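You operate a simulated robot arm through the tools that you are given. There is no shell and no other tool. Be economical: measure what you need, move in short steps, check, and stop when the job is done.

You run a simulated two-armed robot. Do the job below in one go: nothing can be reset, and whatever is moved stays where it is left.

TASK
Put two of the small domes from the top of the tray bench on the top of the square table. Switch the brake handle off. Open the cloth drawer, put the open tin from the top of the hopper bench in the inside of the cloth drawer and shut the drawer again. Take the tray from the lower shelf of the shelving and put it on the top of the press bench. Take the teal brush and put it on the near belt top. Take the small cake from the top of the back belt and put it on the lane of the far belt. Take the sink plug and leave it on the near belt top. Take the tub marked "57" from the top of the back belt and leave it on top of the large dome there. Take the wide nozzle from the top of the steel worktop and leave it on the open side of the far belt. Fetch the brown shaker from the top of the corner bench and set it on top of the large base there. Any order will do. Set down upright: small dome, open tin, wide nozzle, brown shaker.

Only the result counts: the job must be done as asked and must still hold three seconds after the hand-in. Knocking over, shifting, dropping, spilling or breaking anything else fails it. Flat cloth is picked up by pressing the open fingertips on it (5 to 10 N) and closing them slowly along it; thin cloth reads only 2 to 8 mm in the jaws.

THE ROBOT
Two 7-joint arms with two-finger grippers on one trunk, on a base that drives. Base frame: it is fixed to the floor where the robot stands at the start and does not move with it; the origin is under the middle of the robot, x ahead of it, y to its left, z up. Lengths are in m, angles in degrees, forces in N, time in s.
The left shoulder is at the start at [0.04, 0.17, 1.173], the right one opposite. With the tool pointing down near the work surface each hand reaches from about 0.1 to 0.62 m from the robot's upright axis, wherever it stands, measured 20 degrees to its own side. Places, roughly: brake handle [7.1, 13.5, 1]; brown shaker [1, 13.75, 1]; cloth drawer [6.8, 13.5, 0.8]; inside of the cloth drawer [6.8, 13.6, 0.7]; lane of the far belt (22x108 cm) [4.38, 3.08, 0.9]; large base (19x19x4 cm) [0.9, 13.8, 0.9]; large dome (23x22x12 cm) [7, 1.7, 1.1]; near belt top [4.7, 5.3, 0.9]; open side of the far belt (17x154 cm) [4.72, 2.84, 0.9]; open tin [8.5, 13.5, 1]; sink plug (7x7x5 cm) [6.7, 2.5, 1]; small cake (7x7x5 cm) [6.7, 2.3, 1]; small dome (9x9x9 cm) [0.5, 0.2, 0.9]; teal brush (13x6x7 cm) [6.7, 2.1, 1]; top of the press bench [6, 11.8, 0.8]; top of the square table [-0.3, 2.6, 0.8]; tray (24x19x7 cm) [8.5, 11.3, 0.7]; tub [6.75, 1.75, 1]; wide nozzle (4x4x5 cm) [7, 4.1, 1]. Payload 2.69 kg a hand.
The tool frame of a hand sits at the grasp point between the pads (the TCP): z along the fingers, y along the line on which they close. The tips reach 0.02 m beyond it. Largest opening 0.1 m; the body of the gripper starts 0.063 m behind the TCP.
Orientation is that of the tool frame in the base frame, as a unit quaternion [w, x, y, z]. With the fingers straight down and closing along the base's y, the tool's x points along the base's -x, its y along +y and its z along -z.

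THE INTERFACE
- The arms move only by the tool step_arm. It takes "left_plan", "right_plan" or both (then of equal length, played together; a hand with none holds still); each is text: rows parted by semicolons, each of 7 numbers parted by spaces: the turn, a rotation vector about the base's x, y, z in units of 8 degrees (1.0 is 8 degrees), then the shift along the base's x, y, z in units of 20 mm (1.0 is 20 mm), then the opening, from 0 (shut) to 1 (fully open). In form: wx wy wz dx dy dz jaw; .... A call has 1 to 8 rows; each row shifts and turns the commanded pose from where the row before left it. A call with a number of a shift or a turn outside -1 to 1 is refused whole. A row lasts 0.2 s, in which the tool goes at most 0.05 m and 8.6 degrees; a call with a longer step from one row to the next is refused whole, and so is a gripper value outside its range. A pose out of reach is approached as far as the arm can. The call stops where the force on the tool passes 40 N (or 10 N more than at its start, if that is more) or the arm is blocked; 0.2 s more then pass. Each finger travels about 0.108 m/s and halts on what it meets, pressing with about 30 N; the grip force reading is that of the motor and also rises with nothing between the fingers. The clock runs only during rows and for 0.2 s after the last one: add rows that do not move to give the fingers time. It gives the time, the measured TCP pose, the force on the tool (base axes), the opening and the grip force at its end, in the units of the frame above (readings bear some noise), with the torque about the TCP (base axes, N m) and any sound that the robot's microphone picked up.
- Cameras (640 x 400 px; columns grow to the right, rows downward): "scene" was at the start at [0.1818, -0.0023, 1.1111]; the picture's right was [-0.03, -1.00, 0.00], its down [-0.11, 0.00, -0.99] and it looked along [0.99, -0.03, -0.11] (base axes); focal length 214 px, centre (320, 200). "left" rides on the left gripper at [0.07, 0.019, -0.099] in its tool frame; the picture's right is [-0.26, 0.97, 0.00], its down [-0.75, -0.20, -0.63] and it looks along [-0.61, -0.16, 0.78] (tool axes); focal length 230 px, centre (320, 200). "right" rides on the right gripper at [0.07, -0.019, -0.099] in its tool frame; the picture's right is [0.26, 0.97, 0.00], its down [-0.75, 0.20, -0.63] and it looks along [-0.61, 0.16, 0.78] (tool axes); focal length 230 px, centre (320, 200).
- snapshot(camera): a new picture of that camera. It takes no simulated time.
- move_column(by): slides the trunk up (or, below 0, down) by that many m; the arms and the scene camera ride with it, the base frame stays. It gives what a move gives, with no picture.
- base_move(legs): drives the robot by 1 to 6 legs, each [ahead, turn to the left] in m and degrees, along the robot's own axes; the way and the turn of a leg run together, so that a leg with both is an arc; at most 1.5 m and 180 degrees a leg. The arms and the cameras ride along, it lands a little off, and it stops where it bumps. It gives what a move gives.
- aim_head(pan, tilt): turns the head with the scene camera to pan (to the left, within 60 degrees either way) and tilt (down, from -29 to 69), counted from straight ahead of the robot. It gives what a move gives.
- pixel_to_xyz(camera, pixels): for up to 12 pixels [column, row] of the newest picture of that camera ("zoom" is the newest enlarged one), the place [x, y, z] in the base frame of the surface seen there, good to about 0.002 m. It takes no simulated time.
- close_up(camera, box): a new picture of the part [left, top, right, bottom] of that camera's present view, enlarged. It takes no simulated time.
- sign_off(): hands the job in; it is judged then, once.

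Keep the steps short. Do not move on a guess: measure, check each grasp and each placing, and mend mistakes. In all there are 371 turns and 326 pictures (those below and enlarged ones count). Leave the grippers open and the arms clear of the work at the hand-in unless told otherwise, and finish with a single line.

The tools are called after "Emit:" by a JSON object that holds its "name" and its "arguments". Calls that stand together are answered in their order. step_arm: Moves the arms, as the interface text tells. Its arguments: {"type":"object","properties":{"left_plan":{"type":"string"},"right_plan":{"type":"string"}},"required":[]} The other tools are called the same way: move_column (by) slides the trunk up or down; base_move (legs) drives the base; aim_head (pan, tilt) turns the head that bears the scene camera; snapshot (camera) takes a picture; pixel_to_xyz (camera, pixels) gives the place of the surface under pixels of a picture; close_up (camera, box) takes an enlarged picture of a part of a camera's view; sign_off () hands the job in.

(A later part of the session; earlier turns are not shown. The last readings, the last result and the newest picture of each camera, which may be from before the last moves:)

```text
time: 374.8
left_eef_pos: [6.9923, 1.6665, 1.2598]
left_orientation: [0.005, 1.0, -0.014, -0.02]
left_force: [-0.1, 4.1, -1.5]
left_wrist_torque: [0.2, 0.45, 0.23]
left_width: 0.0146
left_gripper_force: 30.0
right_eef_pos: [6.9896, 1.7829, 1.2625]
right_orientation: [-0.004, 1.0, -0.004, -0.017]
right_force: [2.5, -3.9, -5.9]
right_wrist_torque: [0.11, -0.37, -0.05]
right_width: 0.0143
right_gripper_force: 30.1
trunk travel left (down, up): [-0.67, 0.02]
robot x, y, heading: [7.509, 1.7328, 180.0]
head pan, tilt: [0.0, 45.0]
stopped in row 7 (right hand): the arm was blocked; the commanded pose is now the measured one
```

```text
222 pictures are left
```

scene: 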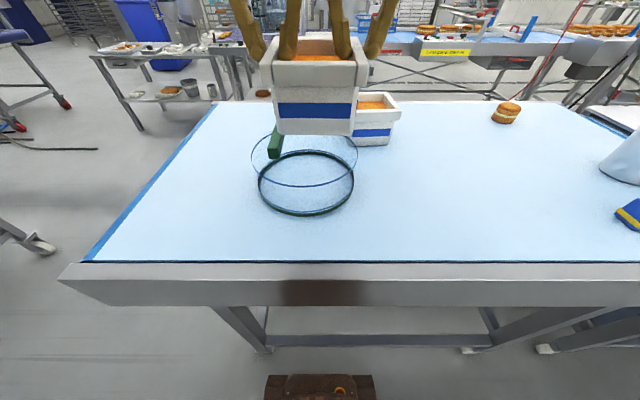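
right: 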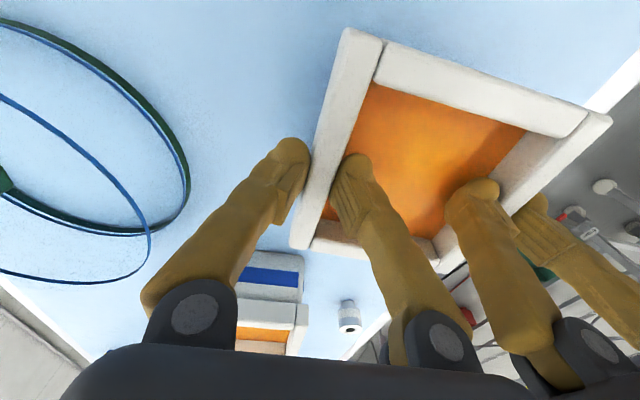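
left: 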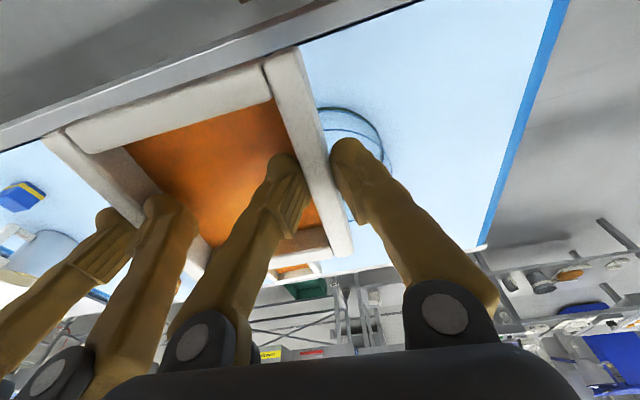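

Near the reach limit. Move the base 4 cm closer, then lower with the trunk instead of the arms.

Emit:
{"name": "base_move", "arguments": {"legs": [[0.04, 0]]}}

Emit:
{"name": "snapshot", "arguments": {"camera": "scene"}}

```text
time: 375.7
left_eef_pos: [6.9562, 1.6663, 1.2611]
left_orientation: [0.004, 1.0, -0.015, -0.02]
left_force: [-4.9, 3.3, -2.8]
left_wrist_torque: [0.03, 0.0, 0.44]
left_width: 0.0146
left_gripper_force: 30.2
right_eef_pos: [6.9533, 1.7794, 1.2682]
right_orientation: [-0.003, 1.0, -0.004, -0.021]
right_force: [6.1, -3.2, -3.3]
right_wrist_torque: [0.01, -0.12, 0.18]
right_width: 0.0142
right_gripper_force: 29.9
trunk travel left (down, up): [-0.67, 0.02]
robot x, y, heading: [7.4714, 1.7259, 179.8]
head pan, tilt: [0.0, 45.0]
```

```text
221 pictures are left
```

scene: 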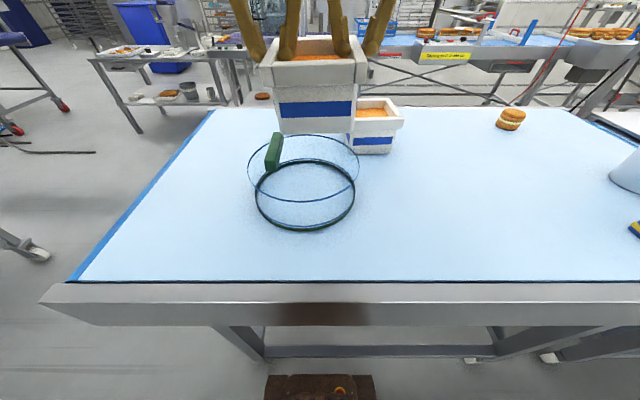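

Tub over the dome. Level and centre slightly, then lower the trunk 4 cm.

Emit:
{"name": "step_arm", "arguments": {"left_plan": "0 -0.28 0 0.4 0 0.1 0.1;0 0 0 0 0 0 0.1", "right_plan": "0 -0.28 0 0.4 0 -0.1 0.1;0 0 0 0 0 0 0.1"}}

Emit:
{"name": "move_column", "arguments": {"by": -0.04}}

Emit:
{"name": "close_up", "arguments": {"camera": "scene", "box": [220, 50, 420, 240]}}

```text
time: 376.3
left_eef_pos: [6.9697, 1.6662, 1.2662]
left_orientation: [0.006, 1.0, -0.014, -0.003]
left_force: [-0.5, 1.0, -5.0]
left_wrist_torque: [-0.06, -0.18, 0.21]
left_width: 0.014
left_gripper_force: 29.8
right_eef_pos: [6.9679, 1.7811, 1.2689]
right_orientation: [-0.004, 1.0, -0.004, -0.005]
right_force: [0.4, -2.0, -1.9]
right_wrist_torque: [-0.11, 0.1, -0.12]
right_width: 0.0141
right_gripper_force: 30.0
trunk travel left (down, up): [-0.67, 0.02]
robot x, y, heading: [7.4676, 1.728, 180.0]
head pan, tilt: [0.0, 45.0]
```

```text
time: 377.1
left_eef_pos: [6.9706, 1.666, 1.2246]
left_orientation: [0.006, 1.0, -0.015, -0.003]
left_force: [1.4, 1.3, -3.7]
left_wrist_torque: [0.05, -0.18, 0.13]
left_width: 0.014
left_gripper_force: 30.0
right_eef_pos: [6.9683, 1.7814, 1.23]
right_orientation: [-0.003, 1.0, -0.004, -0.005]
right_force: [-0.6, -2.4, -4.5]
right_wrist_torque: [-0.02, 0.21, -0.19]
right_width: 0.0143
right_gripper_force: 29.8
trunk travel left (down, up): [-0.63, 0.06]
robot x, y, heading: [7.4701, 1.7294, 179.8]
head pan, tilt: [0.0, 45.0]
```

```text
2.11 times, centred on (320, 145) of scene
```

zoom: 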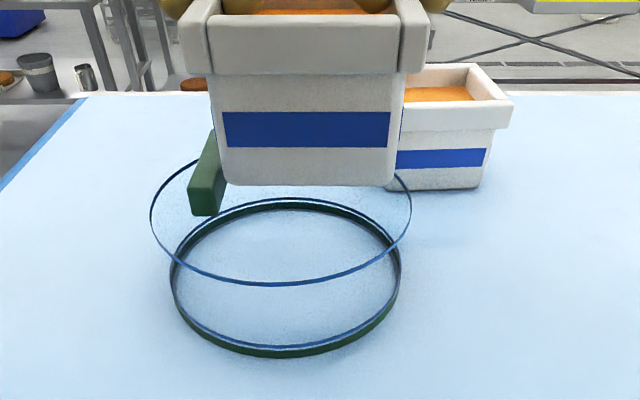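

Check the gap between the knob's north face and the tub's south face.

Emit:
{"name": "pixel_to_xyz", "arguments": {"camera": "zoom", "pixels": [[218, 200], [222, 170], [205, 190], [192, 195], [228, 180], [238, 184], [388, 182], [310, 184], [210, 160]]}}

```text
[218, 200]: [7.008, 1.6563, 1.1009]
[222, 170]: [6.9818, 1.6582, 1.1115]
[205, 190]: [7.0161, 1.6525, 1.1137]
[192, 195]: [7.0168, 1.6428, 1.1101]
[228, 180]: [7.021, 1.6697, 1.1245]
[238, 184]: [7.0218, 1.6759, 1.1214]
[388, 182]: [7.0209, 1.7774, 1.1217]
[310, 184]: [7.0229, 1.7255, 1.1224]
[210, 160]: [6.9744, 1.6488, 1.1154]
```

Gap ≈8 mm. Lower further in small trunk steps, watching force.

Emit:
{"name": "move_column", "arguments": {"by": -0.02}}

```text
time: 377.8
left_eef_pos: [6.97, 1.6664, 1.205]
left_orientation: [0.006, 1.0, -0.015, -0.004]
left_force: [0.6, 1.7, -4.0]
left_wrist_torque: [0.03, -0.04, 0.16]
left_width: 0.0143
left_gripper_force: 30.6
right_eef_pos: [6.9687, 1.782, 1.2087]
right_orientation: [-0.003, 1.0, -0.004, -0.005]
right_force: [0.4, -2.5, -4.5]
right_wrist_torque: [-0.05, -0.01, -0.2]
right_width: 0.0143
right_gripper_force: 30.1
trunk travel left (down, up): [-0.61, 0.08]
robot x, y, heading: [7.4712, 1.7326, 179.7]
head pan, tilt: [0.0, 45.0]
```

Emit:
{"name": "move_column", "arguments": {"by": -0.01}}

```text
time: 378.4
left_eef_pos: [6.9684, 1.6661, 1.1992]
left_orientation: [0.005, 1.0, -0.014, -0.006]
left_force: [-1.9, 2.6, 19.0]
left_wrist_torque: [0.04, -0.59, 0.12]
left_width: 0.0142
left_gripper_force: 30.3
right_eef_pos: [6.9672, 1.7819, 1.2018]
right_orientation: [-0.002, 1.0, -0.005, -0.006]
right_force: [-5.2, -1.6, 11.5]
right_wrist_torque: [-0.06, -0.78, -0.19]
right_width: 0.0142
right_gripper_force: 30.4
trunk travel left (down, up): [-0.6, 0.09]
robot x, y, heading: [7.4669, 1.7287, 179.8]
head pan, tilt: [0.0, 45.0]
```

Contact at bottom z≈1.095 on both sides. Ease up 3 mm, then open the jaws to 4 cm.

Emit:
{"name": "move_column", "arguments": {"by": 0.002}}

Emit:
{"name": "step_arm", "arguments": {"left_plan": "0 0 0 0 0 0 0.2;0 0 0 0 0 0 0.3;0 0 0 0 0 0 0.4;0 0 0 0 0 0 0.4", "right_plan": "0 0 0 0 0 0 0.2;0 0 0 0 0 0 0.3;0 0 0 0 0 0 0.4;0 0 0 0 0 0 0.4"}}

Emit:
{"name": "close_up", "arguments": {"camera": "scene", "box": [220, 50, 420, 240]}}

```text
time: 378.9
left_eef_pos: [6.9701, 1.6664, 1.1973]
left_orientation: [0.005, 1.0, -0.015, -0.004]
left_force: [-3.9, 3.4, 13.5]
left_wrist_torque: [0.07, -0.34, 0.1]
left_width: 0.0141
left_gripper_force: 30.1
right_eef_pos: [6.9688, 1.7815, 1.1995]
right_orientation: [-0.004, 1.0, -0.003, -0.006]
right_force: [-4.9, -1.9, 2.8]
right_wrist_torque: [-0.03, -0.08, -0.28]
right_width: 0.0142
right_gripper_force: 29.5
trunk travel left (down, up): [-0.602, 0.088]
robot x, y, heading: [7.4675, 1.7264, 179.9]
head pan, tilt: [0.0, 45.0]
```

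```text
time: 379.9
left_eef_pos: [6.9698, 1.6669, 1.1969]
left_orientation: [0.006, 1.0, -0.015, -0.003]
left_force: [1.2, -0.1, 0.6]
left_wrist_torque: [-0.01, -0.03, -0.01]
left_width: 0.0398
left_gripper_force: 0.1
right_eef_pos: [6.9687, 1.7812, 1.2008]
right_orientation: [-0.002, 1.0, -0.004, -0.006]
right_force: [0.5, 0.0, 0.0]
right_wrist_torque: [0.0, -0.04, -0.02]
right_width: 0.0403
right_gripper_force: 0.0
trunk travel left (down, up): [-0.602, 0.088]
robot x, y, heading: [7.4713, 1.7329, 180.0]
head pan, tilt: [0.0, 45.0]
```

```text
2.11 times, centred on (320, 145) of scene
```

zoom: 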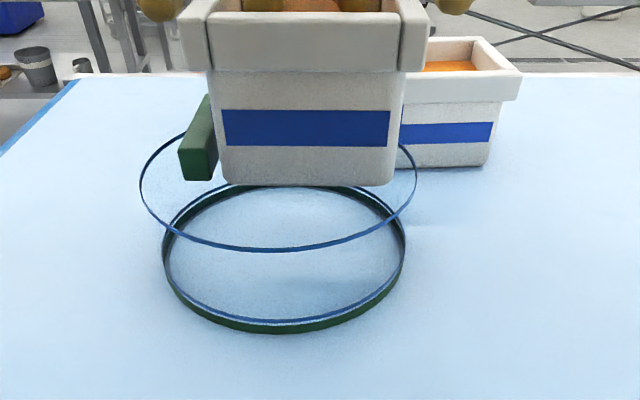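

Stable and level. Raise the trunk to clear the rim, then retract the arms.

Emit:
{"name": "move_column", "arguments": {"by": 0.08}}

Emit:
{"name": "step_arm", "arguments": {"left_plan": "0 0 0 0.8 0 0.3 0.4;0 0 0 0.8 -0.5 0.3 0.4;0 0 0 0.8 -0.5 0 0.6;0 0 0 0.5 -0.5 0 1;0 0 0 0 -0.5 0 1;0 0 0 0 -0.5 0 1", "right_plan": "0 0 0 0.8 0 0.3 0.4;0 0 0 0.8 0.5 0.3 0.4;0 0 0 0.8 0.5 0 0.6;0 0 0 0.5 0.5 0 1;0 0 0 0 0.5 0 1;0 0 0 0 0.5 0 1"}}

Emit:
{"name": "snapshot", "arguments": {"camera": "scene"}}

```text
time: 381.1
left_eef_pos: [6.969, 1.6669, 1.2766]
left_orientation: [0.005, 1.0, -0.015, -0.004]
left_force: [0.8, -0.1, 0.0]
left_wrist_torque: [0.0, 0.0, 0.03]
left_width: 0.0402
left_gripper_force: 0.1
right_eef_pos: [6.9671, 1.7813, 1.2813]
right_orientation: [-0.003, 1.0, -0.003, -0.005]
right_force: [0.6, -0.4, 1.1]
right_wrist_torque: [0.01, -0.04, -0.02]
right_width: 0.04
right_gripper_force: 0.1
trunk travel left (down, up): [-0.682, 0.008]
robot x, y, heading: [7.4717, 1.7309, 180.0]
head pan, tilt: [0.0, 45.0]
```

```text
time: 382.5
left_eef_pos: [7.0282, 1.6176, 1.2896]
left_orientation: [0.005, 1.0, -0.015, -0.004]
left_force: [-0.6, 0.2, 0.0]
left_wrist_torque: [-0.02, 0.01, -0.04]
left_width: 0.1
left_gripper_force: 0.0
right_eef_pos: [7.026, 1.8317, 1.2946]
right_orientation: [-0.003, 1.0, -0.003, -0.005]
right_force: [-0.9, 0.9, -0.4]
right_wrist_torque: [0.03, -0.04, -0.02]
right_width: 0.0999
right_gripper_force: 0.0
trunk travel left (down, up): [-0.682, 0.008]
robot x, y, heading: [7.4691, 1.7343, 180.0]
head pan, tilt: [0.0, 45.0]
```

```text
218 pictures are left
```

scene: 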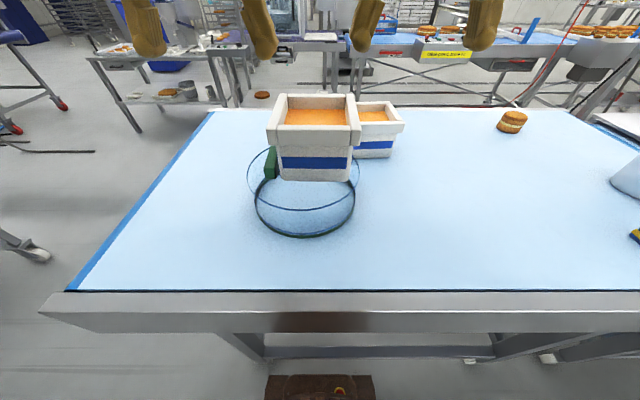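

Tub 57 rests on the dome. Now the nozzle from the east aisle: drive north to y≈3.9.

Emit:
{"name": "base_move", "arguments": {"legs": [[-0.2, 0], [0, -90], [1.2, 0], [0.97, 0]]}}

Emit:
{"name": "aim_head", "arguments": {"pan": 20, "tilt": 30}}

Emit:
{"name": "snapshot", "arguments": {"camera": "scene"}}

```text
time: 389.5
left_eef_pos: [7.5645, 2.2761, 1.3029]
left_orientation: [0.011, -0.69, 0.724, 0.019]
left_force: [0.4, -0.1, 0.8]
left_wrist_torque: [0.04, -0.03, -0.04]
left_width: 0.0999
left_gripper_force: 0.1
right_eef_pos: [7.781, 2.2752, 1.3101]
right_orientation: [0.021, -0.699, 0.715, 0.011]
right_force: [-0.4, 0.4, 0.2]
right_wrist_torque: [0.05, -0.01, 0.03]
right_width: 0.0999
right_gripper_force: 0.0
trunk travel left (down, up): [-0.682, 0.008]
robot x, y, heading: [7.6657, 1.8795, 86.6]
head pan, tilt: [0.0, 45.0]
stopped in leg 3: the robot was blocked; the commanded pose is now the measured one
```

```text
time: 390.4
left_eef_pos: [7.5658, 2.2879, 1.2987]
left_orientation: [0.008, -0.691, 0.723, 0.016]
left_force: [0.0, 2.1, 0.2]
left_wrist_torque: [-0.07, 0.04, 0.03]
left_width: 0.1001
left_gripper_force: 0.0
right_eef_pos: [7.7827, 2.2851, 1.3047]
right_orientation: [0.017, -0.699, 0.715, 0.009]
right_force: [-0.3, 0.2, 0.3]
right_wrist_torque: [-0.07, 0.03, -0.01]
right_width: 0.0998
right_gripper_force: 0.1
trunk travel left (down, up): [-0.682, 0.008]
robot x, y, heading: [7.6659, 1.8731, 86.4]
head pan, tilt: [20.0, 30.0]
```

```text
217 pictures are left
```

scene: 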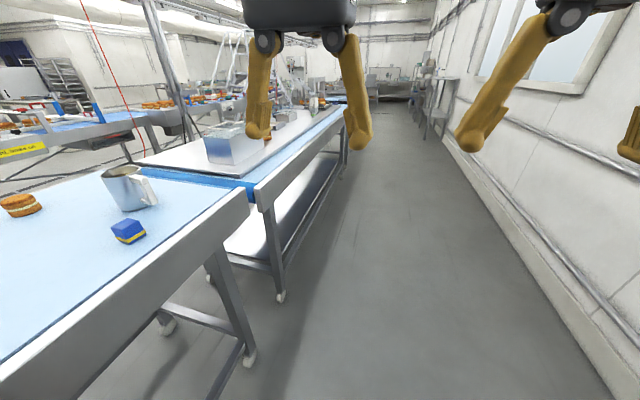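

Aisle is free; the block is arm-related. Lower the trunk 0.15, extend the arms slightly, and continue.

Emit:
{"name": "move_column", "arguments": {"by": -0.13}}

Emit:
{"name": "step_arm", "arguments": {"left_plan": "0 0 0 -0.3 1 0 1;0 0 0 -0.3 1 0 1;0 0 0 -0.3 1 0 1;0 0 0 0 0 0 1", "right_plan": "0 0 0 0.3 1 0 1;0 0 0 0.3 1 0 1;0 0 0 0.3 1 0 1;0 0 0 0 0 0 1"}}

Emit:
{"name": "base_move", "arguments": {"legs": [[1.0, 1], [1.02, 0]]}}

```text
time: 391.9
left_eef_pos: [7.5652, 2.2809, 1.1713]
left_orientation: [0.009, -0.69, 0.724, 0.019]
left_force: [0.5, 0.8, -0.6]
left_wrist_torque: [-0.03, 0.0, 0.01]
left_width: 0.1
left_gripper_force: 0.0
right_eef_pos: [7.7819, 2.2817, 1.1773]
right_orientation: [0.019, -0.699, 0.715, 0.011]
right_force: [-0.1, -0.2, 0.3]
right_wrist_torque: [-0.03, -0.02, -0.02]
right_width: 0.0999
right_gripper_force: 0.1
trunk travel left (down, up): [-0.552, 0.138]
robot x, y, heading: [7.6669, 1.8753, 86.2]
head pan, tilt: [20.0, 30.0]
```

```text
time: 392.9
left_eef_pos: [7.5456, 2.3385, 1.1723]
left_orientation: [0.01, -0.691, 0.723, 0.018]
left_force: [0.2, 0.4, 0.4]
left_wrist_torque: [0.03, -0.02, -0.02]
left_width: 0.0998
left_gripper_force: 0.0
right_eef_pos: [7.7987, 2.3399, 1.1782]
right_orientation: [0.019, -0.699, 0.715, 0.011]
right_force: [-0.7, -0.6, 0.6]
right_wrist_torque: [0.01, 0.0, 0.0]
right_width: 0.0996
right_gripper_force: 0.2
trunk travel left (down, up): [-0.552, 0.138]
robot x, y, heading: [7.664, 1.8766, 86.3]
head pan, tilt: [20.0, 30.0]
```

```text
time: 403.0
left_eef_pos: [7.7003, 4.3565, 1.172]
left_orientation: [0.009, -0.686, 0.728, 0.019]
left_force: [-0.4, 0.3, -0.6]
left_wrist_torque: [-0.04, -0.03, 0.03]
left_width: 0.1
left_gripper_force: 0.0
right_eef_pos: [7.954, 4.3529, 1.1784]
right_orientation: [0.018, -0.694, 0.72, 0.01]
right_force: [0.2, 0.1, -0.2]
right_wrist_torque: [0.03, -0.01, 0.0]
right_width: 0.1
right_gripper_force: 0.2
trunk travel left (down, up): [-0.552, 0.138]
robot x, y, heading: [7.8141, 3.8894, 85.6]
head pan, tilt: [20.0, 30.0]
```

Emit:
{"name": "base_move", "arguments": {"legs": [[0, 94.5], [0.25, 0]]}}

Emit:
{"name": "aim_head", "arguments": {"pan": -10, "tilt": 42}}

Emit:
{"name": "snapshot", "arguments": {"camera": "scene"}}

```text
time: 409.0
left_eef_pos: [7.133, 3.7267, 1.179]
left_orientation: [0.006, 0.999, 0.019, -0.027]
left_force: [-0.5, -0.2, -0.1]
left_wrist_torque: [0.03, 0.02, 0.02]
left_width: 0.1
left_gripper_force: 0.0
right_eef_pos: [7.1106, 3.9785, 1.1848]
right_orientation: [-0.006, 0.999, 0.03, -0.028]
right_force: [-0.5, 0.1, 0.0]
right_wrist_torque: [0.04, -0.01, 0.01]
right_width: 0.1001
right_gripper_force: 0.0
trunk travel left (down, up): [-0.552, 0.138]
robot x, y, heading: [7.5675, 3.8876, -179.0]
head pan, tilt: [20.0, 30.0]
```

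```text
time: 409.9
left_eef_pos: [7.151, 3.726, 1.1857]
left_orientation: [0.006, 0.999, 0.019, -0.035]
left_force: [-0.1, 0.6, 0.1]
left_wrist_torque: [-0.02, -0.04, 0.01]
left_width: 0.1
left_gripper_force: 0.1
right_eef_pos: [7.1288, 3.9801, 1.1913]
right_orientation: [-0.006, 0.999, 0.031, -0.036]
right_force: [0.5, 0.1, -0.3]
right_wrist_torque: [-0.01, -0.02, 0.01]
right_width: 0.1
right_gripper_force: 0.1
trunk travel left (down, up): [-0.552, 0.138]
robot x, y, heading: [7.5679, 3.8868, -179.0]
head pan, tilt: [-10.0, 42.0]
```

```text
216 pictures are left
```

scene: 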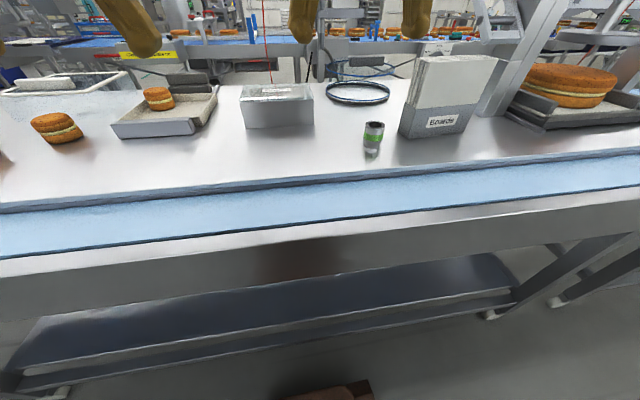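

Nozzle at (373,137) beside a board holder. Measure.

Emit:
{"name": "close_up", "arguments": {"camera": "scene", "box": [330, 90, 470, 180]}}

Emit:
{"name": "pixel_to_xyz", "arguments": {"camera": "scene", "pixels": [[373, 127], [373, 150], [365, 137], [382, 137], [402, 130], [401, 115], [464, 130], [340, 225], [340, 190]]}}

```text
4.44 times, centred on (400, 135) of scene
```

zoom: 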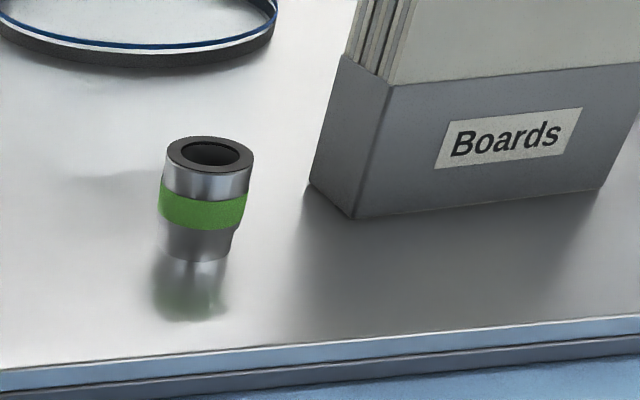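

```text
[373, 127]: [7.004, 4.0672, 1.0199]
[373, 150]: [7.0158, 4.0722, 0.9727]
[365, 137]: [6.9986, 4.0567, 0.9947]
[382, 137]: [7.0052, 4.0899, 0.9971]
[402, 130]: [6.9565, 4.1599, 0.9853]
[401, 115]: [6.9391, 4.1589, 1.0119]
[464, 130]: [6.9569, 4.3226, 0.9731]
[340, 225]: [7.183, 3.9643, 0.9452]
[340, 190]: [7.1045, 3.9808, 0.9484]
```

Nozzle centre (6.993, 4.075), z 0.97–1.02. Move 5 cm closer, level the right hand and position above it.

Emit:
{"name": "base_move", "arguments": {"legs": [[0.05, 0]]}}

Emit:
{"name": "step_arm", "arguments": {"right_plan": "0 -0.26 0 -0.6 0.7 -0.5 0.7;0 -0.26 0 -0.6 0.7 -0.5 0.7;0 0 0 -0.6 0.7 -0.8 0.7;0 0 0 -0.6 0.7 -0.8 0.7;0 0 0 -0.6 0.7 -0.8 0.7;0 0 0 -0.6 0.7 -0.8 0.7;0 0 0 -0.6 0.5 -0.8 0.7;0 0 0 0 0 0 0.7"}}

Emit:
{"name": "snapshot", "arguments": {"camera": "right"}}

```text
time: 410.9
left_eef_pos: [7.1088, 3.7253, 1.1887]
left_orientation: [0.007, 0.999, 0.019, -0.038]
left_force: [0.0, 0.6, -0.5]
left_wrist_torque: [0.02, 0.01, 0.02]
left_width: 0.1002
left_gripper_force: 0.0
right_eef_pos: [7.0864, 3.9791, 1.1935]
right_orientation: [-0.005, 0.999, 0.031, -0.039]
right_force: [1.3, -0.3, -0.6]
right_wrist_torque: [-0.03, 0.03, 0.0]
right_width: 0.1
right_gripper_force: 0.1
trunk travel left (down, up): [-0.552, 0.138]
robot x, y, heading: [7.5182, 3.8872, -178.8]
head pan, tilt: [-10.0, 42.0]
```

```text
time: 412.6
left_eef_pos: [7.1165, 3.725, 1.1907]
left_orientation: [0.007, 0.999, 0.019, -0.041]
left_force: [0.1, 0.2, 0.0]
left_wrist_torque: [0.0, 0.0, 0.01]
left_width: 0.1
left_gripper_force: 0.2
right_eef_pos: [7.011, 4.0722, 1.0964]
right_orientation: [-0.006, 0.999, 0.031, -0.006]
right_force: [0.7, -0.6, 0.4]
right_wrist_torque: [0.02, 0.02, 0.01]
right_width: 0.0702
right_gripper_force: 0.0
trunk travel left (down, up): [-0.552, 0.138]
robot x, y, heading: [7.5173, 3.8842, -178.8]
head pan, tilt: [-10.0, 42.0]
```

```text
214 pictures are left
```

right: 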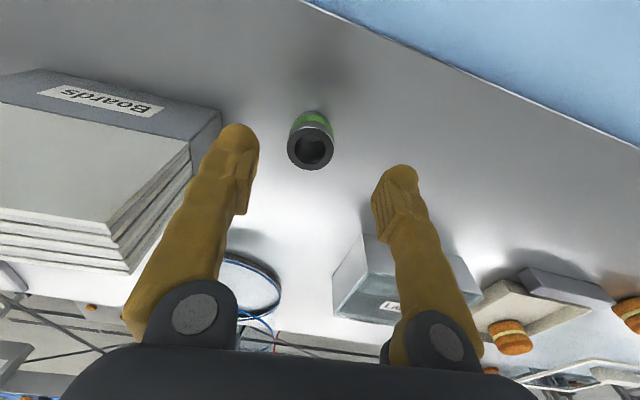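

Emit:
{"name": "pixel_to_xyz", "arguments": {"camera": "right", "pixels": [[291, 147], [332, 147], [311, 168], [311, 128], [310, 118]]}}

```text
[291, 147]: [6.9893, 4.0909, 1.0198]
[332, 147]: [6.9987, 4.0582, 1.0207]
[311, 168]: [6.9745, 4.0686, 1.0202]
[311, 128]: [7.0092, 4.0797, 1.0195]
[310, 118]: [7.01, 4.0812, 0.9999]
```

Centre (6.993, 4.0745). Descend.

Emit:
{"name": "step_arm", "arguments": {"right_plan": "0 0 0 -0.9 0.1 0 0.7;0 0 0 0 0 -1 0.7;0 0 0 0 0 -1 0.7;0 0 0 0 0 -1 0.7;0 0 0 0 0 -1 0.7;0 0 0 0 0 -0.8 0.7;0 0 0 0 0 0 0.7"}}

Emit:
{"name": "snapshot", "arguments": {"camera": "right"}}

```text
time: 414.2
left_eef_pos: [7.1159, 3.7253, 1.1913]
left_orientation: [0.007, 0.999, 0.019, -0.041]
left_force: [0.7, 0.3, -0.3]
left_wrist_torque: [0.03, -0.03, -0.02]
left_width: 0.1
left_gripper_force: 0.1
right_eef_pos: [6.9919, 4.073, 1.0024]
right_orientation: [-0.005, 0.999, 0.031, -0.007]
right_force: [-0.9, -0.1, 0.7]
right_wrist_torque: [0.01, -0.02, 0.0]
right_width: 0.0699
right_gripper_force: 0.1
trunk travel left (down, up): [-0.552, 0.138]
robot x, y, heading: [7.521, 3.8855, -178.8]
head pan, tilt: [-10.0, 42.0]
```

```text
213 pictures are left
```

right: 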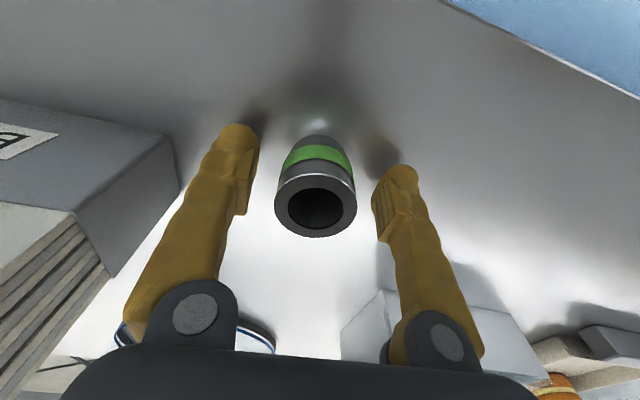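

Centred. Close and lift.

Emit:
{"name": "step_arm", "arguments": {"right_plan": "0 0 0 0 0 0 0.4;0 0 0 0 0 0 0.2;0 0 0 0 0 0 0.2;0 0 0 0 0 0 0.2;0 0 0 0 0 1 0.2;0 0 0 0 0 1 0.2;0 0 0 0.5 0 1 0.2;0 0 0 0.5 0 1 0.2"}}

Emit:
{"name": "step_arm", "arguments": {"right_plan": "0 0 0 0.5 -0.5 1 0.2;0 0 0 0.5 -0.5 1 0.2;0 0 0 0.5 -0.5 1 0.2;0 0 0 0.5 -0.5 0.5 0.2;0 0 0 0 -0.5 0 0.2", "left_plan": "0 -0.3 0 -0.5 0 0 1;0 -0.2 0 -0.5 0 0 1;0 0 0 -0.5 0 0 1;0 0 0 0 0 0 1;0 0 0 0 0 0 1"}}

Emit:
{"name": "snapshot", "arguments": {"camera": "scene"}}

```text
time: 416.1
left_eef_pos: [7.1157, 3.726, 1.1907]
left_orientation: [0.007, 0.999, 0.019, -0.041]
left_force: [0.4, -0.1, -0.1]
left_wrist_torque: [0.01, 0.0, 0.0]
left_width: 0.0999
left_gripper_force: 0.0
right_eef_pos: [7.0124, 4.0764, 1.0803]
right_orientation: [-0.005, 0.999, 0.031, -0.006]
right_force: [0.6, -0.2, -1.5]
right_wrist_torque: [0.01, 0.0, -0.02]
right_width: 0.038
right_gripper_force: 29.7
trunk travel left (down, up): [-0.552, 0.138]
robot x, y, heading: [7.5161, 3.8861, -178.5]
head pan, tilt: [-10.0, 42.0]
```

```text
time: 417.2
left_eef_pos: [7.0848, 3.7238, 1.1905]
left_orientation: [0.009, 1.0, 0.02, -0.006]
left_force: [-0.9, 0.2, 0.5]
left_wrist_torque: [0.01, -0.01, 0.01]
left_width: 0.0998
left_gripper_force: 0.0
right_eef_pos: [7.0517, 4.024, 1.1501]
right_orientation: [-0.005, 1.0, 0.03, -0.005]
right_force: [0.2, -0.8, -1.0]
right_wrist_torque: [0.01, -0.03, 0.01]
right_width: 0.0379
right_gripper_force: 30.0
trunk travel left (down, up): [-0.552, 0.138]
robot x, y, heading: [7.5223, 3.883, -178.7]
head pan, tilt: [-10.0, 42.0]
```

```text
212 pictures are left
```

scene: 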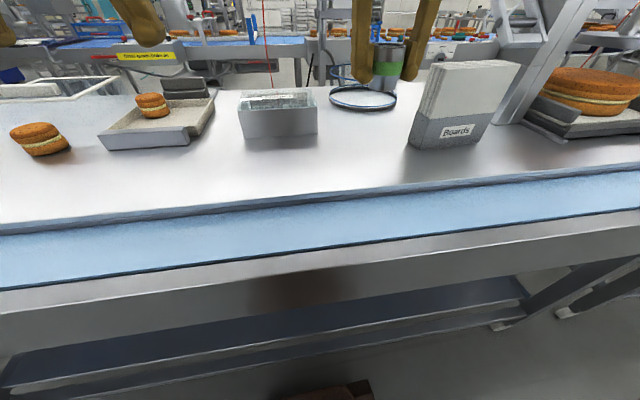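

Nozzle held (38 mm). Drive back around the south end toward the cake.

Emit:
{"name": "base_move", "arguments": {"legs": [[-0.25, 0], [0, 89], [1.5, 0], [1.5, 0]]}}

```text
time: 437.1
left_eef_pos: [7.8407, 0.4279, 1.1909]
left_orientation: [0.01, 0.706, 0.708, 0.001]
left_force: [-0.4, -0.5, 0.0]
left_wrist_torque: [0.02, -0.01, 0.03]
left_width: 0.0999
left_gripper_force: 0.2
right_eef_pos: [7.5386, 0.404, 1.1504]
right_orientation: [0.0, 0.697, 0.717, -0.007]
right_force: [0.0, 0.0, -1.2]
right_wrist_torque: [0.02, 0.01, -0.03]
right_width: 0.0377
right_gripper_force: 30.0
trunk travel left (down, up): [-0.552, 0.138]
robot x, y, heading: [7.6921, 0.8635, -90.7]
head pan, tilt: [-10.0, 42.0]
```

Emit:
{"name": "base_move", "arguments": {"legs": [[0, -89], [1.0, 0], [0.75, 0], [0, -90]]}}

```text
time: 453.7
left_eef_pos: [5.7691, 1.3164, 1.1972]
left_orientation: [-0.004, 0.726, -0.688, -0.015]
left_force: [0.6, -0.3, 0.6]
left_wrist_torque: [0.01, 0.02, -0.01]
left_width: 0.1002
left_gripper_force: 0.0
right_eef_pos: [6.0681, 1.3533, 1.1573]
right_orientation: [-0.013, 0.734, -0.679, -0.005]
right_force: [-0.3, -0.5, -0.2]
right_wrist_torque: [-0.01, 0.0, 0.0]
right_width: 0.0372
right_gripper_force: 30.1
trunk travel left (down, up): [-0.552, 0.138]
robot x, y, heading: [5.9259, 0.9028, 92.1]
head pan, tilt: [-10.0, 42.0]
```

Emit:
{"name": "base_move", "arguments": {"legs": [[1.22, 0], [0, -92]]}}

Emit:
{"name": "base_move", "arguments": {"legs": [[0.23, 0]]}}

Emit:
{"name": "snapshot", "arguments": {"camera": "scene"}}

```text
time: 463.9
left_eef_pos: [6.2571, 2.3121, 1.2031]
left_orientation: [0.022, -0.037, 0.999, 0.01]
left_force: [-0.5, -0.4, 0.4]
left_wrist_torque: [-0.01, -0.01, 0.05]
left_width: 0.1001
left_gripper_force: 0.1
right_eef_pos: [6.3007, 2.0139, 1.163]
right_orientation: [0.023, -0.047, 0.999, -0.005]
right_force: [-0.5, 0.5, -0.5]
right_wrist_torque: [0.0, 0.01, -0.01]
right_width: 0.0372
right_gripper_force: 29.9
trunk travel left (down, up): [-0.552, 0.138]
robot x, y, heading: [5.8656, 2.1567, 3.1]
head pan, tilt: [-10.0, 42.0]
```

```text
time: 465.7
left_eef_pos: [6.4674, 2.3247, 1.212]
left_orientation: [0.032, -0.035, 0.999, 0.01]
left_force: [-0.8, 0.2, 0.6]
left_wrist_torque: [-0.01, -0.07, 0.04]
left_width: 0.0998
left_gripper_force: 0.0
right_eef_pos: [6.5116, 2.0236, 1.1714]
right_orientation: [0.032, -0.047, 0.998, -0.005]
right_force: [-0.8, -0.5, -1.0]
right_wrist_torque: [0.0, -0.07, -0.01]
right_width: 0.0375
right_gripper_force: 30.2
trunk travel left (down, up): [-0.552, 0.138]
robot x, y, heading: [6.1018, 2.1685, 3.1]
head pan, tilt: [-10.0, 42.0]
```

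```text
211 pictures are left
```

scene: 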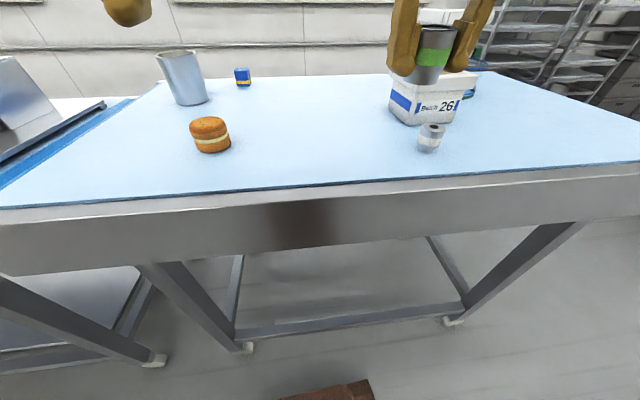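

Cake at (210,135). Move 4 cm closer, then bring the left hand above it.

Emit:
{"name": "pixel_to_xyz", "arguments": {"camera": "scene", "pixels": [[209, 123], [190, 130], [230, 130], [212, 148], [210, 133]]}}

Emit:
{"name": "base_move", "arguments": {"legs": [[0.04, 0]]}}

Emit:
{"name": "step_arm", "arguments": {"left_plan": "-0.08 0.23 0 1 0 -0.5 1;-0.08 0.23 0 1 0 -0.6 1;0 0 0 1 0 -0.8 1;0 0 0 1 0 -0.8 1;0 0 0 1 0 -0.8 1;0 0 0 1 0 -0.8 1;0 0 0 1 0 -0.5 1;0 0 0 0.8 -0.3 0 1"}}

Emit:
{"name": "snapshot", "arguments": {"camera": "left"}}

```text
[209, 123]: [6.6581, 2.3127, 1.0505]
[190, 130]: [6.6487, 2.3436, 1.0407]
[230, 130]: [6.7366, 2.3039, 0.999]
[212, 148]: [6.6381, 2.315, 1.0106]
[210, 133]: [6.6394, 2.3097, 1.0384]
```

```text
time: 466.6
left_eef_pos: [6.4792, 2.3251, 1.2199]
left_orientation: [0.045, -0.035, 0.998, 0.01]
left_force: [-0.2, -0.8, 1.0]
left_wrist_torque: [-0.01, -0.03, 0.01]
left_width: 0.1
left_gripper_force: 0.1
right_eef_pos: [6.5238, 2.0252, 1.181]
right_orientation: [0.044, -0.047, 0.998, -0.006]
right_force: [-1.0, 0.1, -1.3]
right_wrist_torque: [-0.03, -0.02, 0.02]
right_width: 0.0375
right_gripper_force: 30.3
trunk travel left (down, up): [-0.552, 0.138]
robot x, y, heading: [6.1406, 2.1725, 3.1]
head pan, tilt: [-10.0, 42.0]
```

```text
time: 468.4
left_eef_pos: [6.6322, 2.3186, 1.1248]
left_orientation: [0.013, -0.036, 0.999, 0.001]
left_force: [0.4, 0.0, 0.0]
left_wrist_torque: [0.05, 0.0, 0.0]
left_width: 0.1002
left_gripper_force: 0.1
right_eef_pos: [6.5215, 2.0245, 1.181]
right_orientation: [0.045, -0.047, 0.998, -0.006]
right_force: [-0.3, -1.0, -0.9]
right_wrist_torque: [0.03, 0.03, -0.01]
right_width: 0.0375
right_gripper_force: 30.2
trunk travel left (down, up): [-0.552, 0.138]
robot x, y, heading: [6.1375, 2.1702, 3.1]
head pan, tilt: [-10.0, 42.0]
```

```text
210 pictures are left
```

left: 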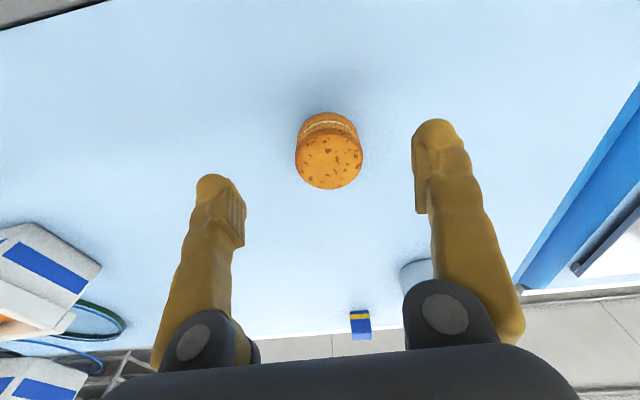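

Emit:
{"name": "pixel_to_xyz", "arguments": {"camera": "left", "pixels": [[297, 158], [361, 158], [330, 188], [325, 130], [328, 160], [325, 114]]}}

```text
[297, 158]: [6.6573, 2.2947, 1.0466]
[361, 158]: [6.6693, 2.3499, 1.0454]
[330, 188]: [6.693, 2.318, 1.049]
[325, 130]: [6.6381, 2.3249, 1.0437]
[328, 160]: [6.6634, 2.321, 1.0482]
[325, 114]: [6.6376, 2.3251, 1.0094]
```

Cake centre (6.666, 2.322), ∅ ≈6 cm. Align, descend, close.

Emit:
{"name": "step_arm", "arguments": {"left_plan": "0 0.1 0 0.85 0.1 0 1;0 0 0 0.85 0.1 0 1;0 0 0 0 0 -1 1;0 0 0 0 0 -1 1;0 0 0 0 0 -1 1;0 0 0 0 0 -1 1;0 0 0 0 0 -0.7 1;0 0 0 0 0 0 1"}}

Emit:
{"name": "snapshot", "arguments": {"camera": "left"}}

```text
time: 470.1
left_eef_pos: [6.6666, 2.325, 1.0298]
left_orientation: [0.005, -0.036, 0.999, 0.002]
left_force: [0.1, 0.8, 0.4]
left_wrist_torque: [0.05, 0.02, 0.01]
left_width: 0.1
left_gripper_force: 0.0
right_eef_pos: [6.5238, 2.0243, 1.1802]
right_orientation: [0.044, -0.046, 0.998, -0.007]
right_force: [1.2, -0.6, -0.6]
right_wrist_torque: [0.0, -0.01, 0.01]
right_width: 0.0375
right_gripper_force: 29.7
trunk travel left (down, up): [-0.552, 0.138]
robot x, y, heading: [6.1363, 2.1763, 2.7]
head pan, tilt: [-10.0, 42.0]
```

```text
209 pictures are left
```

left: 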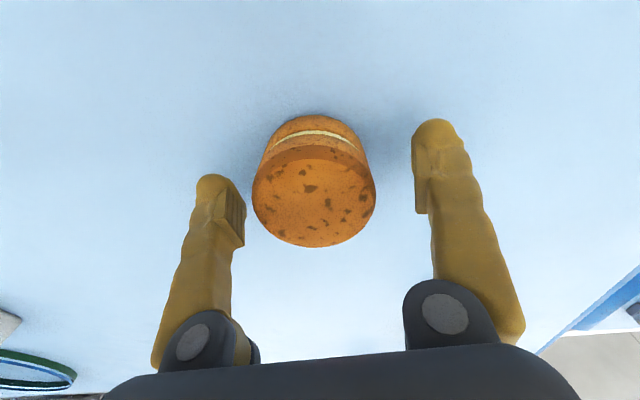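

Emit:
{"name": "step_arm", "arguments": {"left_plan": "0 0 0 0 -0.2 0 0.8;0 0 0 0 0 0 0.5;0 0 0 0 0 0 0.4;0 0 0 0 0 0 0.4;0 0 0 0 0 0.5 0.4;0 0 0 0 0 1 0.4;0 0 0 0 0 1 0.4;0 0 0 -0.5 0 1 0.4"}}

Emit:
{"name": "step_arm", "arguments": {"left_plan": "0 0 0 -1 0 1 0.4;0 0 0 -1 0 1 0.4;0 0 0 -1 0 0 0.4;0 0 0 -0.5 0 0 0.4", "right_plan": "0 0.3 0 0 0 0 0.2;0 0.3 0 0 0 0 0.2;0 0 0 0.5 0 0 0.2;0 0 0 0.5 0 0 0.2"}}

Emit:
{"name": "snapshot", "arguments": {"camera": "scene"}}

```text
time: 471.9
left_eef_pos: [6.6574, 2.3181, 1.0987]
left_orientation: [0.005, -0.036, 0.999, 0.001]
left_force: [0.1, -0.9, -0.3]
left_wrist_torque: [-0.03, -0.03, -0.03]
left_width: 0.061
left_gripper_force: 11.2
right_eef_pos: [6.5214, 2.023, 1.1813]
right_orientation: [0.045, -0.046, 0.998, -0.007]
right_force: [-0.8, -0.3, -0.2]
right_wrist_torque: [0.0, 0.0, 0.02]
right_width: 0.0376
right_gripper_force: 30.4
trunk travel left (down, up): [-0.552, 0.138]
robot x, y, heading: [6.1394, 2.1702, 2.9]
head pan, tilt: [-10.0, 42.0]
```

```text
time: 472.9
left_eef_pos: [6.587, 2.3199, 1.1376]
left_orientation: [0.006, -0.036, 0.999, 0.001]
left_force: [0.0, 0.0, -1.3]
left_wrist_torque: [-0.03, 0.01, -0.03]
left_width: 0.0612
left_gripper_force: 11.0
right_eef_pos: [6.5437, 2.0228, 1.1816]
right_orientation: [0.002, -0.047, 0.999, -0.005]
right_force: [0.1, -0.7, -1.6]
right_wrist_torque: [-0.02, 0.01, 0.02]
right_width: 0.0373
right_gripper_force: 30.0
trunk travel left (down, up): [-0.552, 0.138]
robot x, y, heading: [6.1416, 2.1741, 3.2]
head pan, tilt: [-10.0, 42.0]
```

```text
208 pictures are left
```

scene: 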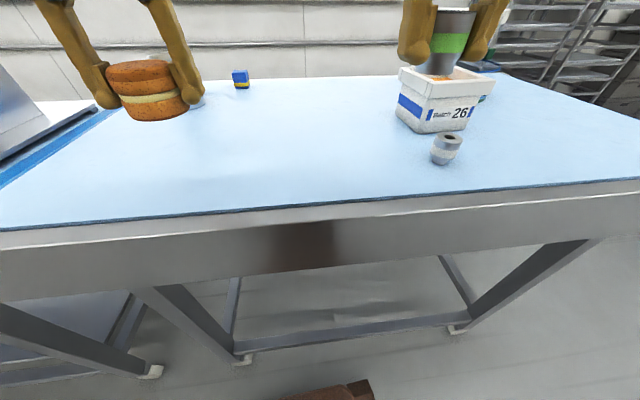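

Both items held. Drive to face the far belt from the aisle at y≈2.8.

Emit:
{"name": "base_move", "arguments": {"legs": [[-0.3, 0], [0, 87], [0.62, 0], [0, 90]]}}

Emit:
{"name": "aim_head", "arguments": {"pan": 0, "tilt": 32}}

Emit:
{"name": "snapshot", "arguments": {"camera": "scene"}}

```text
time: 485.8
left_eef_pos: [5.3803, 2.6226, 1.1379]
left_orientation: [0.001, 1.0, 0.029, -0.005]
left_force: [-0.7, 0.4, -0.9]
left_wrist_torque: [0.01, 0.01, 0.0]
left_width: 0.0612
left_gripper_force: 11.2
right_eef_pos: [5.4282, 2.9181, 1.1814]
right_orientation: [-0.004, 0.999, 0.041, -0.003]
right_force: [0.0, 0.7, 0.2]
right_wrist_torque: [0.01, 0.05, -0.01]
right_width: 0.0374
right_gripper_force: 29.8
trunk travel left (down, up): [-0.552, 0.138]
robot x, y, heading: [5.8259, 2.7694, -177.7]
head pan, tilt: [-10.0, 42.0]
```

```text
time: 486.5
left_eef_pos: [5.3999, 2.6244, 1.1448]
left_orientation: [0.002, 0.999, 0.03, -0.015]
left_force: [0.9, 0.1, -0.4]
left_wrist_torque: [0.01, 0.07, 0.01]
left_width: 0.0611
left_gripper_force: 10.9
right_eef_pos: [5.4498, 2.9184, 1.1883]
right_orientation: [-0.005, 0.999, 0.041, -0.012]
right_force: [-0.7, -0.3, -1.0]
right_wrist_torque: [0.03, 0.05, 0.02]
right_width: 0.0374
right_gripper_force: 29.7
trunk travel left (down, up): [-0.552, 0.138]
robot x, y, heading: [5.8302, 2.7701, -177.5]
head pan, tilt: [0.0, 32.0]
```

```text
207 pictures are left
```

scene: 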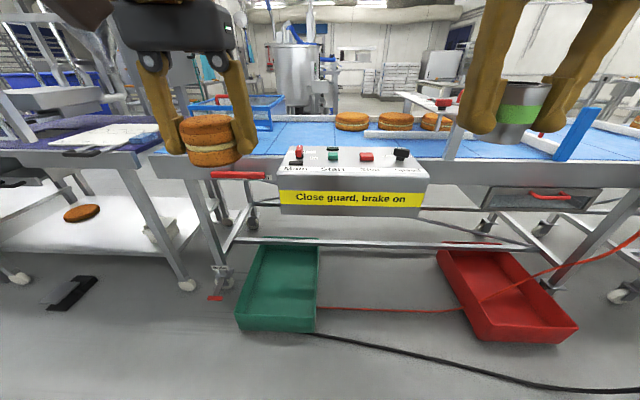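

Crates on the floor under the belt. Measure obstacles and the belt surfaces.

Emit:
{"name": "close_up", "arguments": {"camera": "scene", "box": [180, 80, 480, 220]}}

Emit:
{"name": "pixel_to_xyz", "arguments": {"camera": "scene", "pixels": [[240, 328], [312, 330], [460, 335], [570, 330], [285, 210], [420, 208], [360, 150], [300, 140], [260, 140], [430, 375], [320, 336], [240, 175]]}}

```text
2.13 times, centred on (330, 150) of scene
```

zoom: 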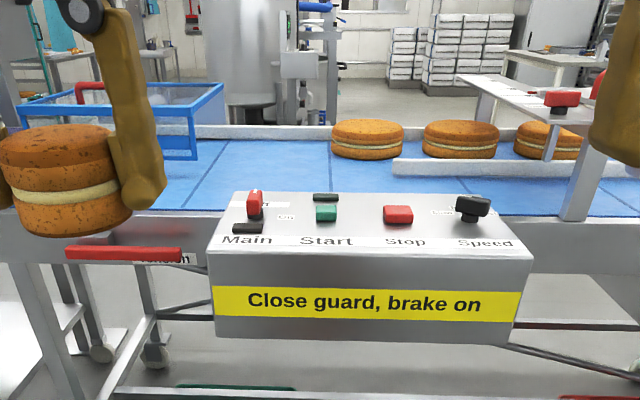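

```text
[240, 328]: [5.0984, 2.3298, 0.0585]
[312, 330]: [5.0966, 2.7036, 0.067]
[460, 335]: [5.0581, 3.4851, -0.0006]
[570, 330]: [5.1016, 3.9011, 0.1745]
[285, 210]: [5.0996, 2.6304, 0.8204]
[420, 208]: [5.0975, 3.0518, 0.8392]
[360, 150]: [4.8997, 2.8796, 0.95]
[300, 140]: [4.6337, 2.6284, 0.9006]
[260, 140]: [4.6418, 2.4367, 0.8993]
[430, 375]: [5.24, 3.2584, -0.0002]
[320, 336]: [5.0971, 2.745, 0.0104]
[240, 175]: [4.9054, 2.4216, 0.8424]
```

The green crate limits approach at y 2.33–2.71. Consider standing south at y≈2.08; measure floor items and the belt there.

Emit:
{"name": "pixel_to_xyz", "arguments": {"camera": "scene", "pixels": [[70, 295], [95, 280], [188, 285], [220, 290], [215, 298], [230, 128], [270, 128], [210, 112], [283, 120], [240, 140], [175, 150], [110, 160]]}}

Emit:
{"name": "base_move", "arguments": {"legs": [[0, 88], [0.66, 0], [0, -90]]}}

Emit:
{"name": "snapshot", "arguments": {"camera": "scene"}}

```text
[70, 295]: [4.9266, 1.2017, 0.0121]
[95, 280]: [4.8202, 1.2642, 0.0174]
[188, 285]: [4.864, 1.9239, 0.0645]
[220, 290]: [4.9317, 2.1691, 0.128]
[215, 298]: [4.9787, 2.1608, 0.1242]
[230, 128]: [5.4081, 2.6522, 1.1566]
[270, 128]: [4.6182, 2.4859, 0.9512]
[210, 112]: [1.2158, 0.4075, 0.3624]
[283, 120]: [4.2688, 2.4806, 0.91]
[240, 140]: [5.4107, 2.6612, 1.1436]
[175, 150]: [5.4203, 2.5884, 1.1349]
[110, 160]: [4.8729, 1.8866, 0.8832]
```

```text
time: 498.1
left_eef_pos: [5.4139, 1.9678, 1.1459]
left_orientation: [0.002, 1.0, 0.013, -0.013]
left_force: [0.0, -0.6, -1.0]
left_wrist_torque: [0.01, 0.0, 0.0]
left_width: 0.0613
left_gripper_force: 11.1
right_eef_pos: [5.4724, 2.262, 1.1862]
right_orientation: [-0.005, 1.0, 0.024, -0.011]
right_force: [0.3, -0.3, 0.1]
right_wrist_torque: [-0.03, -0.01, 0.04]
right_width: 0.0375
right_gripper_force: 30.4
trunk travel left (down, up): [-0.552, 0.138]
robot x, y, heading: [5.8513, 2.0875, -179.6]
head pan, tilt: [0.0, 32.0]
```

```text
205 pictures are left
```

scene: 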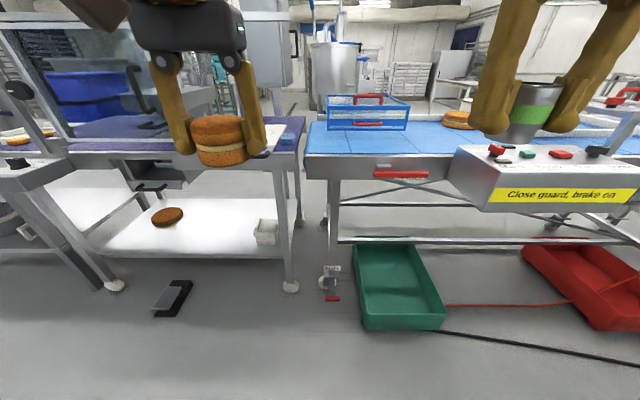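

Emit:
{"name": "close_up", "arguments": {"camera": "scene", "box": [290, 80, 500, 210]}}

Emit:
{"name": "pixel_to_xyz", "arguments": {"camera": "scene", "pixels": [[312, 150], [350, 150], [380, 150], [420, 150], [330, 130], [405, 128], [370, 140], [400, 173], [333, 298], [460, 160], [345, 157]]}}

```text
3.05 times, centred on (395, 145) of scene
```

zoom: 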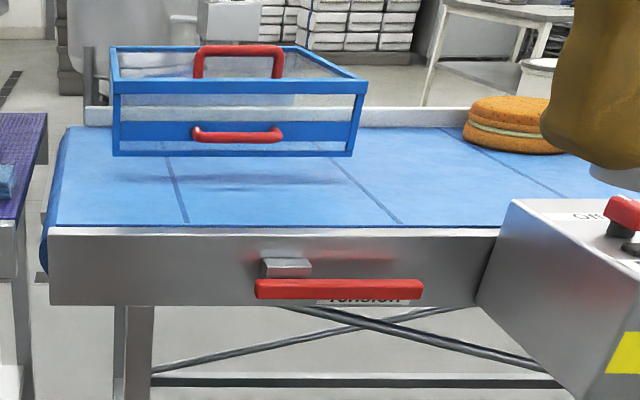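

```text
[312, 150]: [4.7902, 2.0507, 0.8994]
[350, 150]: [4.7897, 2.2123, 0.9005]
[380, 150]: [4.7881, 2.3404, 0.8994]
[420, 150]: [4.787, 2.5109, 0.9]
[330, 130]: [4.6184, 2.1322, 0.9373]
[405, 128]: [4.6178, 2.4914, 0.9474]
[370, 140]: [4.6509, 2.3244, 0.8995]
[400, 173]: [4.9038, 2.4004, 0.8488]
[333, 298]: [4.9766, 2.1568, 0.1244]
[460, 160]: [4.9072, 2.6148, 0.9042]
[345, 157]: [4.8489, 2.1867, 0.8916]
```

The strip in front of the blue guard is clear. Drive in to (5.30, 2.06).

Emit:
{"name": "base_move", "arguments": {"legs": [[0, 2.5], [0.53, 0], [0, -2.5]]}}

Emit:
{"name": "snapshot", "arguments": {"camera": "scene"}}

```text
time: 502.0
left_eef_pos: [4.9147, 1.9332, 1.1534]
left_orientation: [0.002, 1.0, 0.017, -0.023]
left_force: [-0.4, 0.6, -1.5]
left_wrist_torque: [0.0, 0.0, -0.01]
left_width: 0.0613
left_gripper_force: 11.0
right_eef_pos: [4.9712, 2.2293, 1.1931]
right_orientation: [-0.005, 0.999, 0.031, -0.02]
right_force: [0.0, 0.0, -1.0]
right_wrist_torque: [-0.02, 0.02, -0.02]
right_width: 0.0375
right_gripper_force: 29.8
trunk travel left (down, up): [-0.552, 0.138]
robot x, y, heading: [5.3285, 2.0593, -178.8]
head pan, tilt: [0.0, 32.0]
```

```text
203 pictures are left
```

scene: 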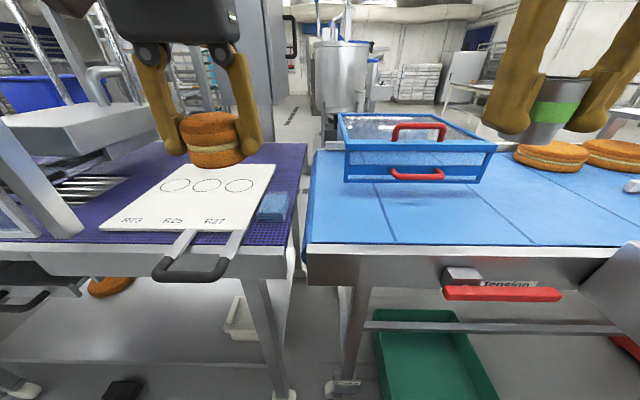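

Lower the trunk 0.12, then extend the right hand to (4.75, 2.27).

Emit:
{"name": "move_column", "arguments": {"by": -0.12}}

Emit:
{"name": "step_arm", "arguments": {"right_plan": "0 -0.28 0 -0.8 0.3 -0.6 0.2;0 0 0 -0.8 0.3 -0.6 0.2;0 0 0 -0.8 0.3 -0.6 0.2;0 0 0 -0.8 0.3 -0.6 0.2;0 0 0 -0.8 0.3 -0.6 0.2;0 0 0 -0.8 0.3 -0.5 0.2;0 0 0 -0.8 0.2 0 0.2;0 0 0 -0.8 0 0 0.2"}}

Emit:
{"name": "snapshot", "arguments": {"camera": "scene"}}

```text
time: 503.5
left_eef_pos: [4.9267, 1.9351, 1.037]
left_orientation: [0.002, 0.999, 0.017, -0.028]
left_force: [0.2, -0.2, -1.4]
left_wrist_torque: [0.02, -0.01, 0.04]
left_width: 0.061
left_gripper_force: 11.3
right_eef_pos: [4.9856, 2.2305, 1.0779]
right_orientation: [-0.005, 0.999, 0.03, -0.026]
right_force: [-0.5, 0.5, -1.3]
right_wrist_torque: [0.01, 0.03, 0.0]
right_width: 0.0375
right_gripper_force: 30.1
trunk travel left (down, up): [-0.432, 0.258]
robot x, y, heading: [5.3262, 2.061, -179.0]
head pan, tilt: [0.0, 32.0]
```

```text
time: 505.3
left_eef_pos: [4.9272, 1.9348, 1.0359]
left_orientation: [0.003, 0.999, 0.018, -0.028]
left_force: [-0.3, -0.4, -1.5]
left_wrist_torque: [-0.01, -0.02, -0.01]
left_width: 0.0612
left_gripper_force: 11.0
right_eef_pos: [4.8547, 2.2691, 1.008]
right_orientation: [-0.005, 1.0, 0.028, -0.006]
right_force: [-0.6, 0.5, -0.6]
right_wrist_torque: [0.02, -0.07, 0.01]
right_width: 0.0374
right_gripper_force: 29.9
trunk travel left (down, up): [-0.432, 0.258]
robot x, y, heading: [5.3253, 2.064, -178.9]
head pan, tilt: [0.0, 32.0]
```

```text
202 pictures are left
```

scene: 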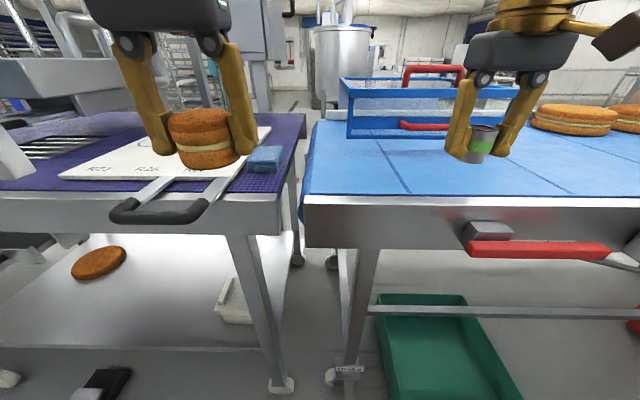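

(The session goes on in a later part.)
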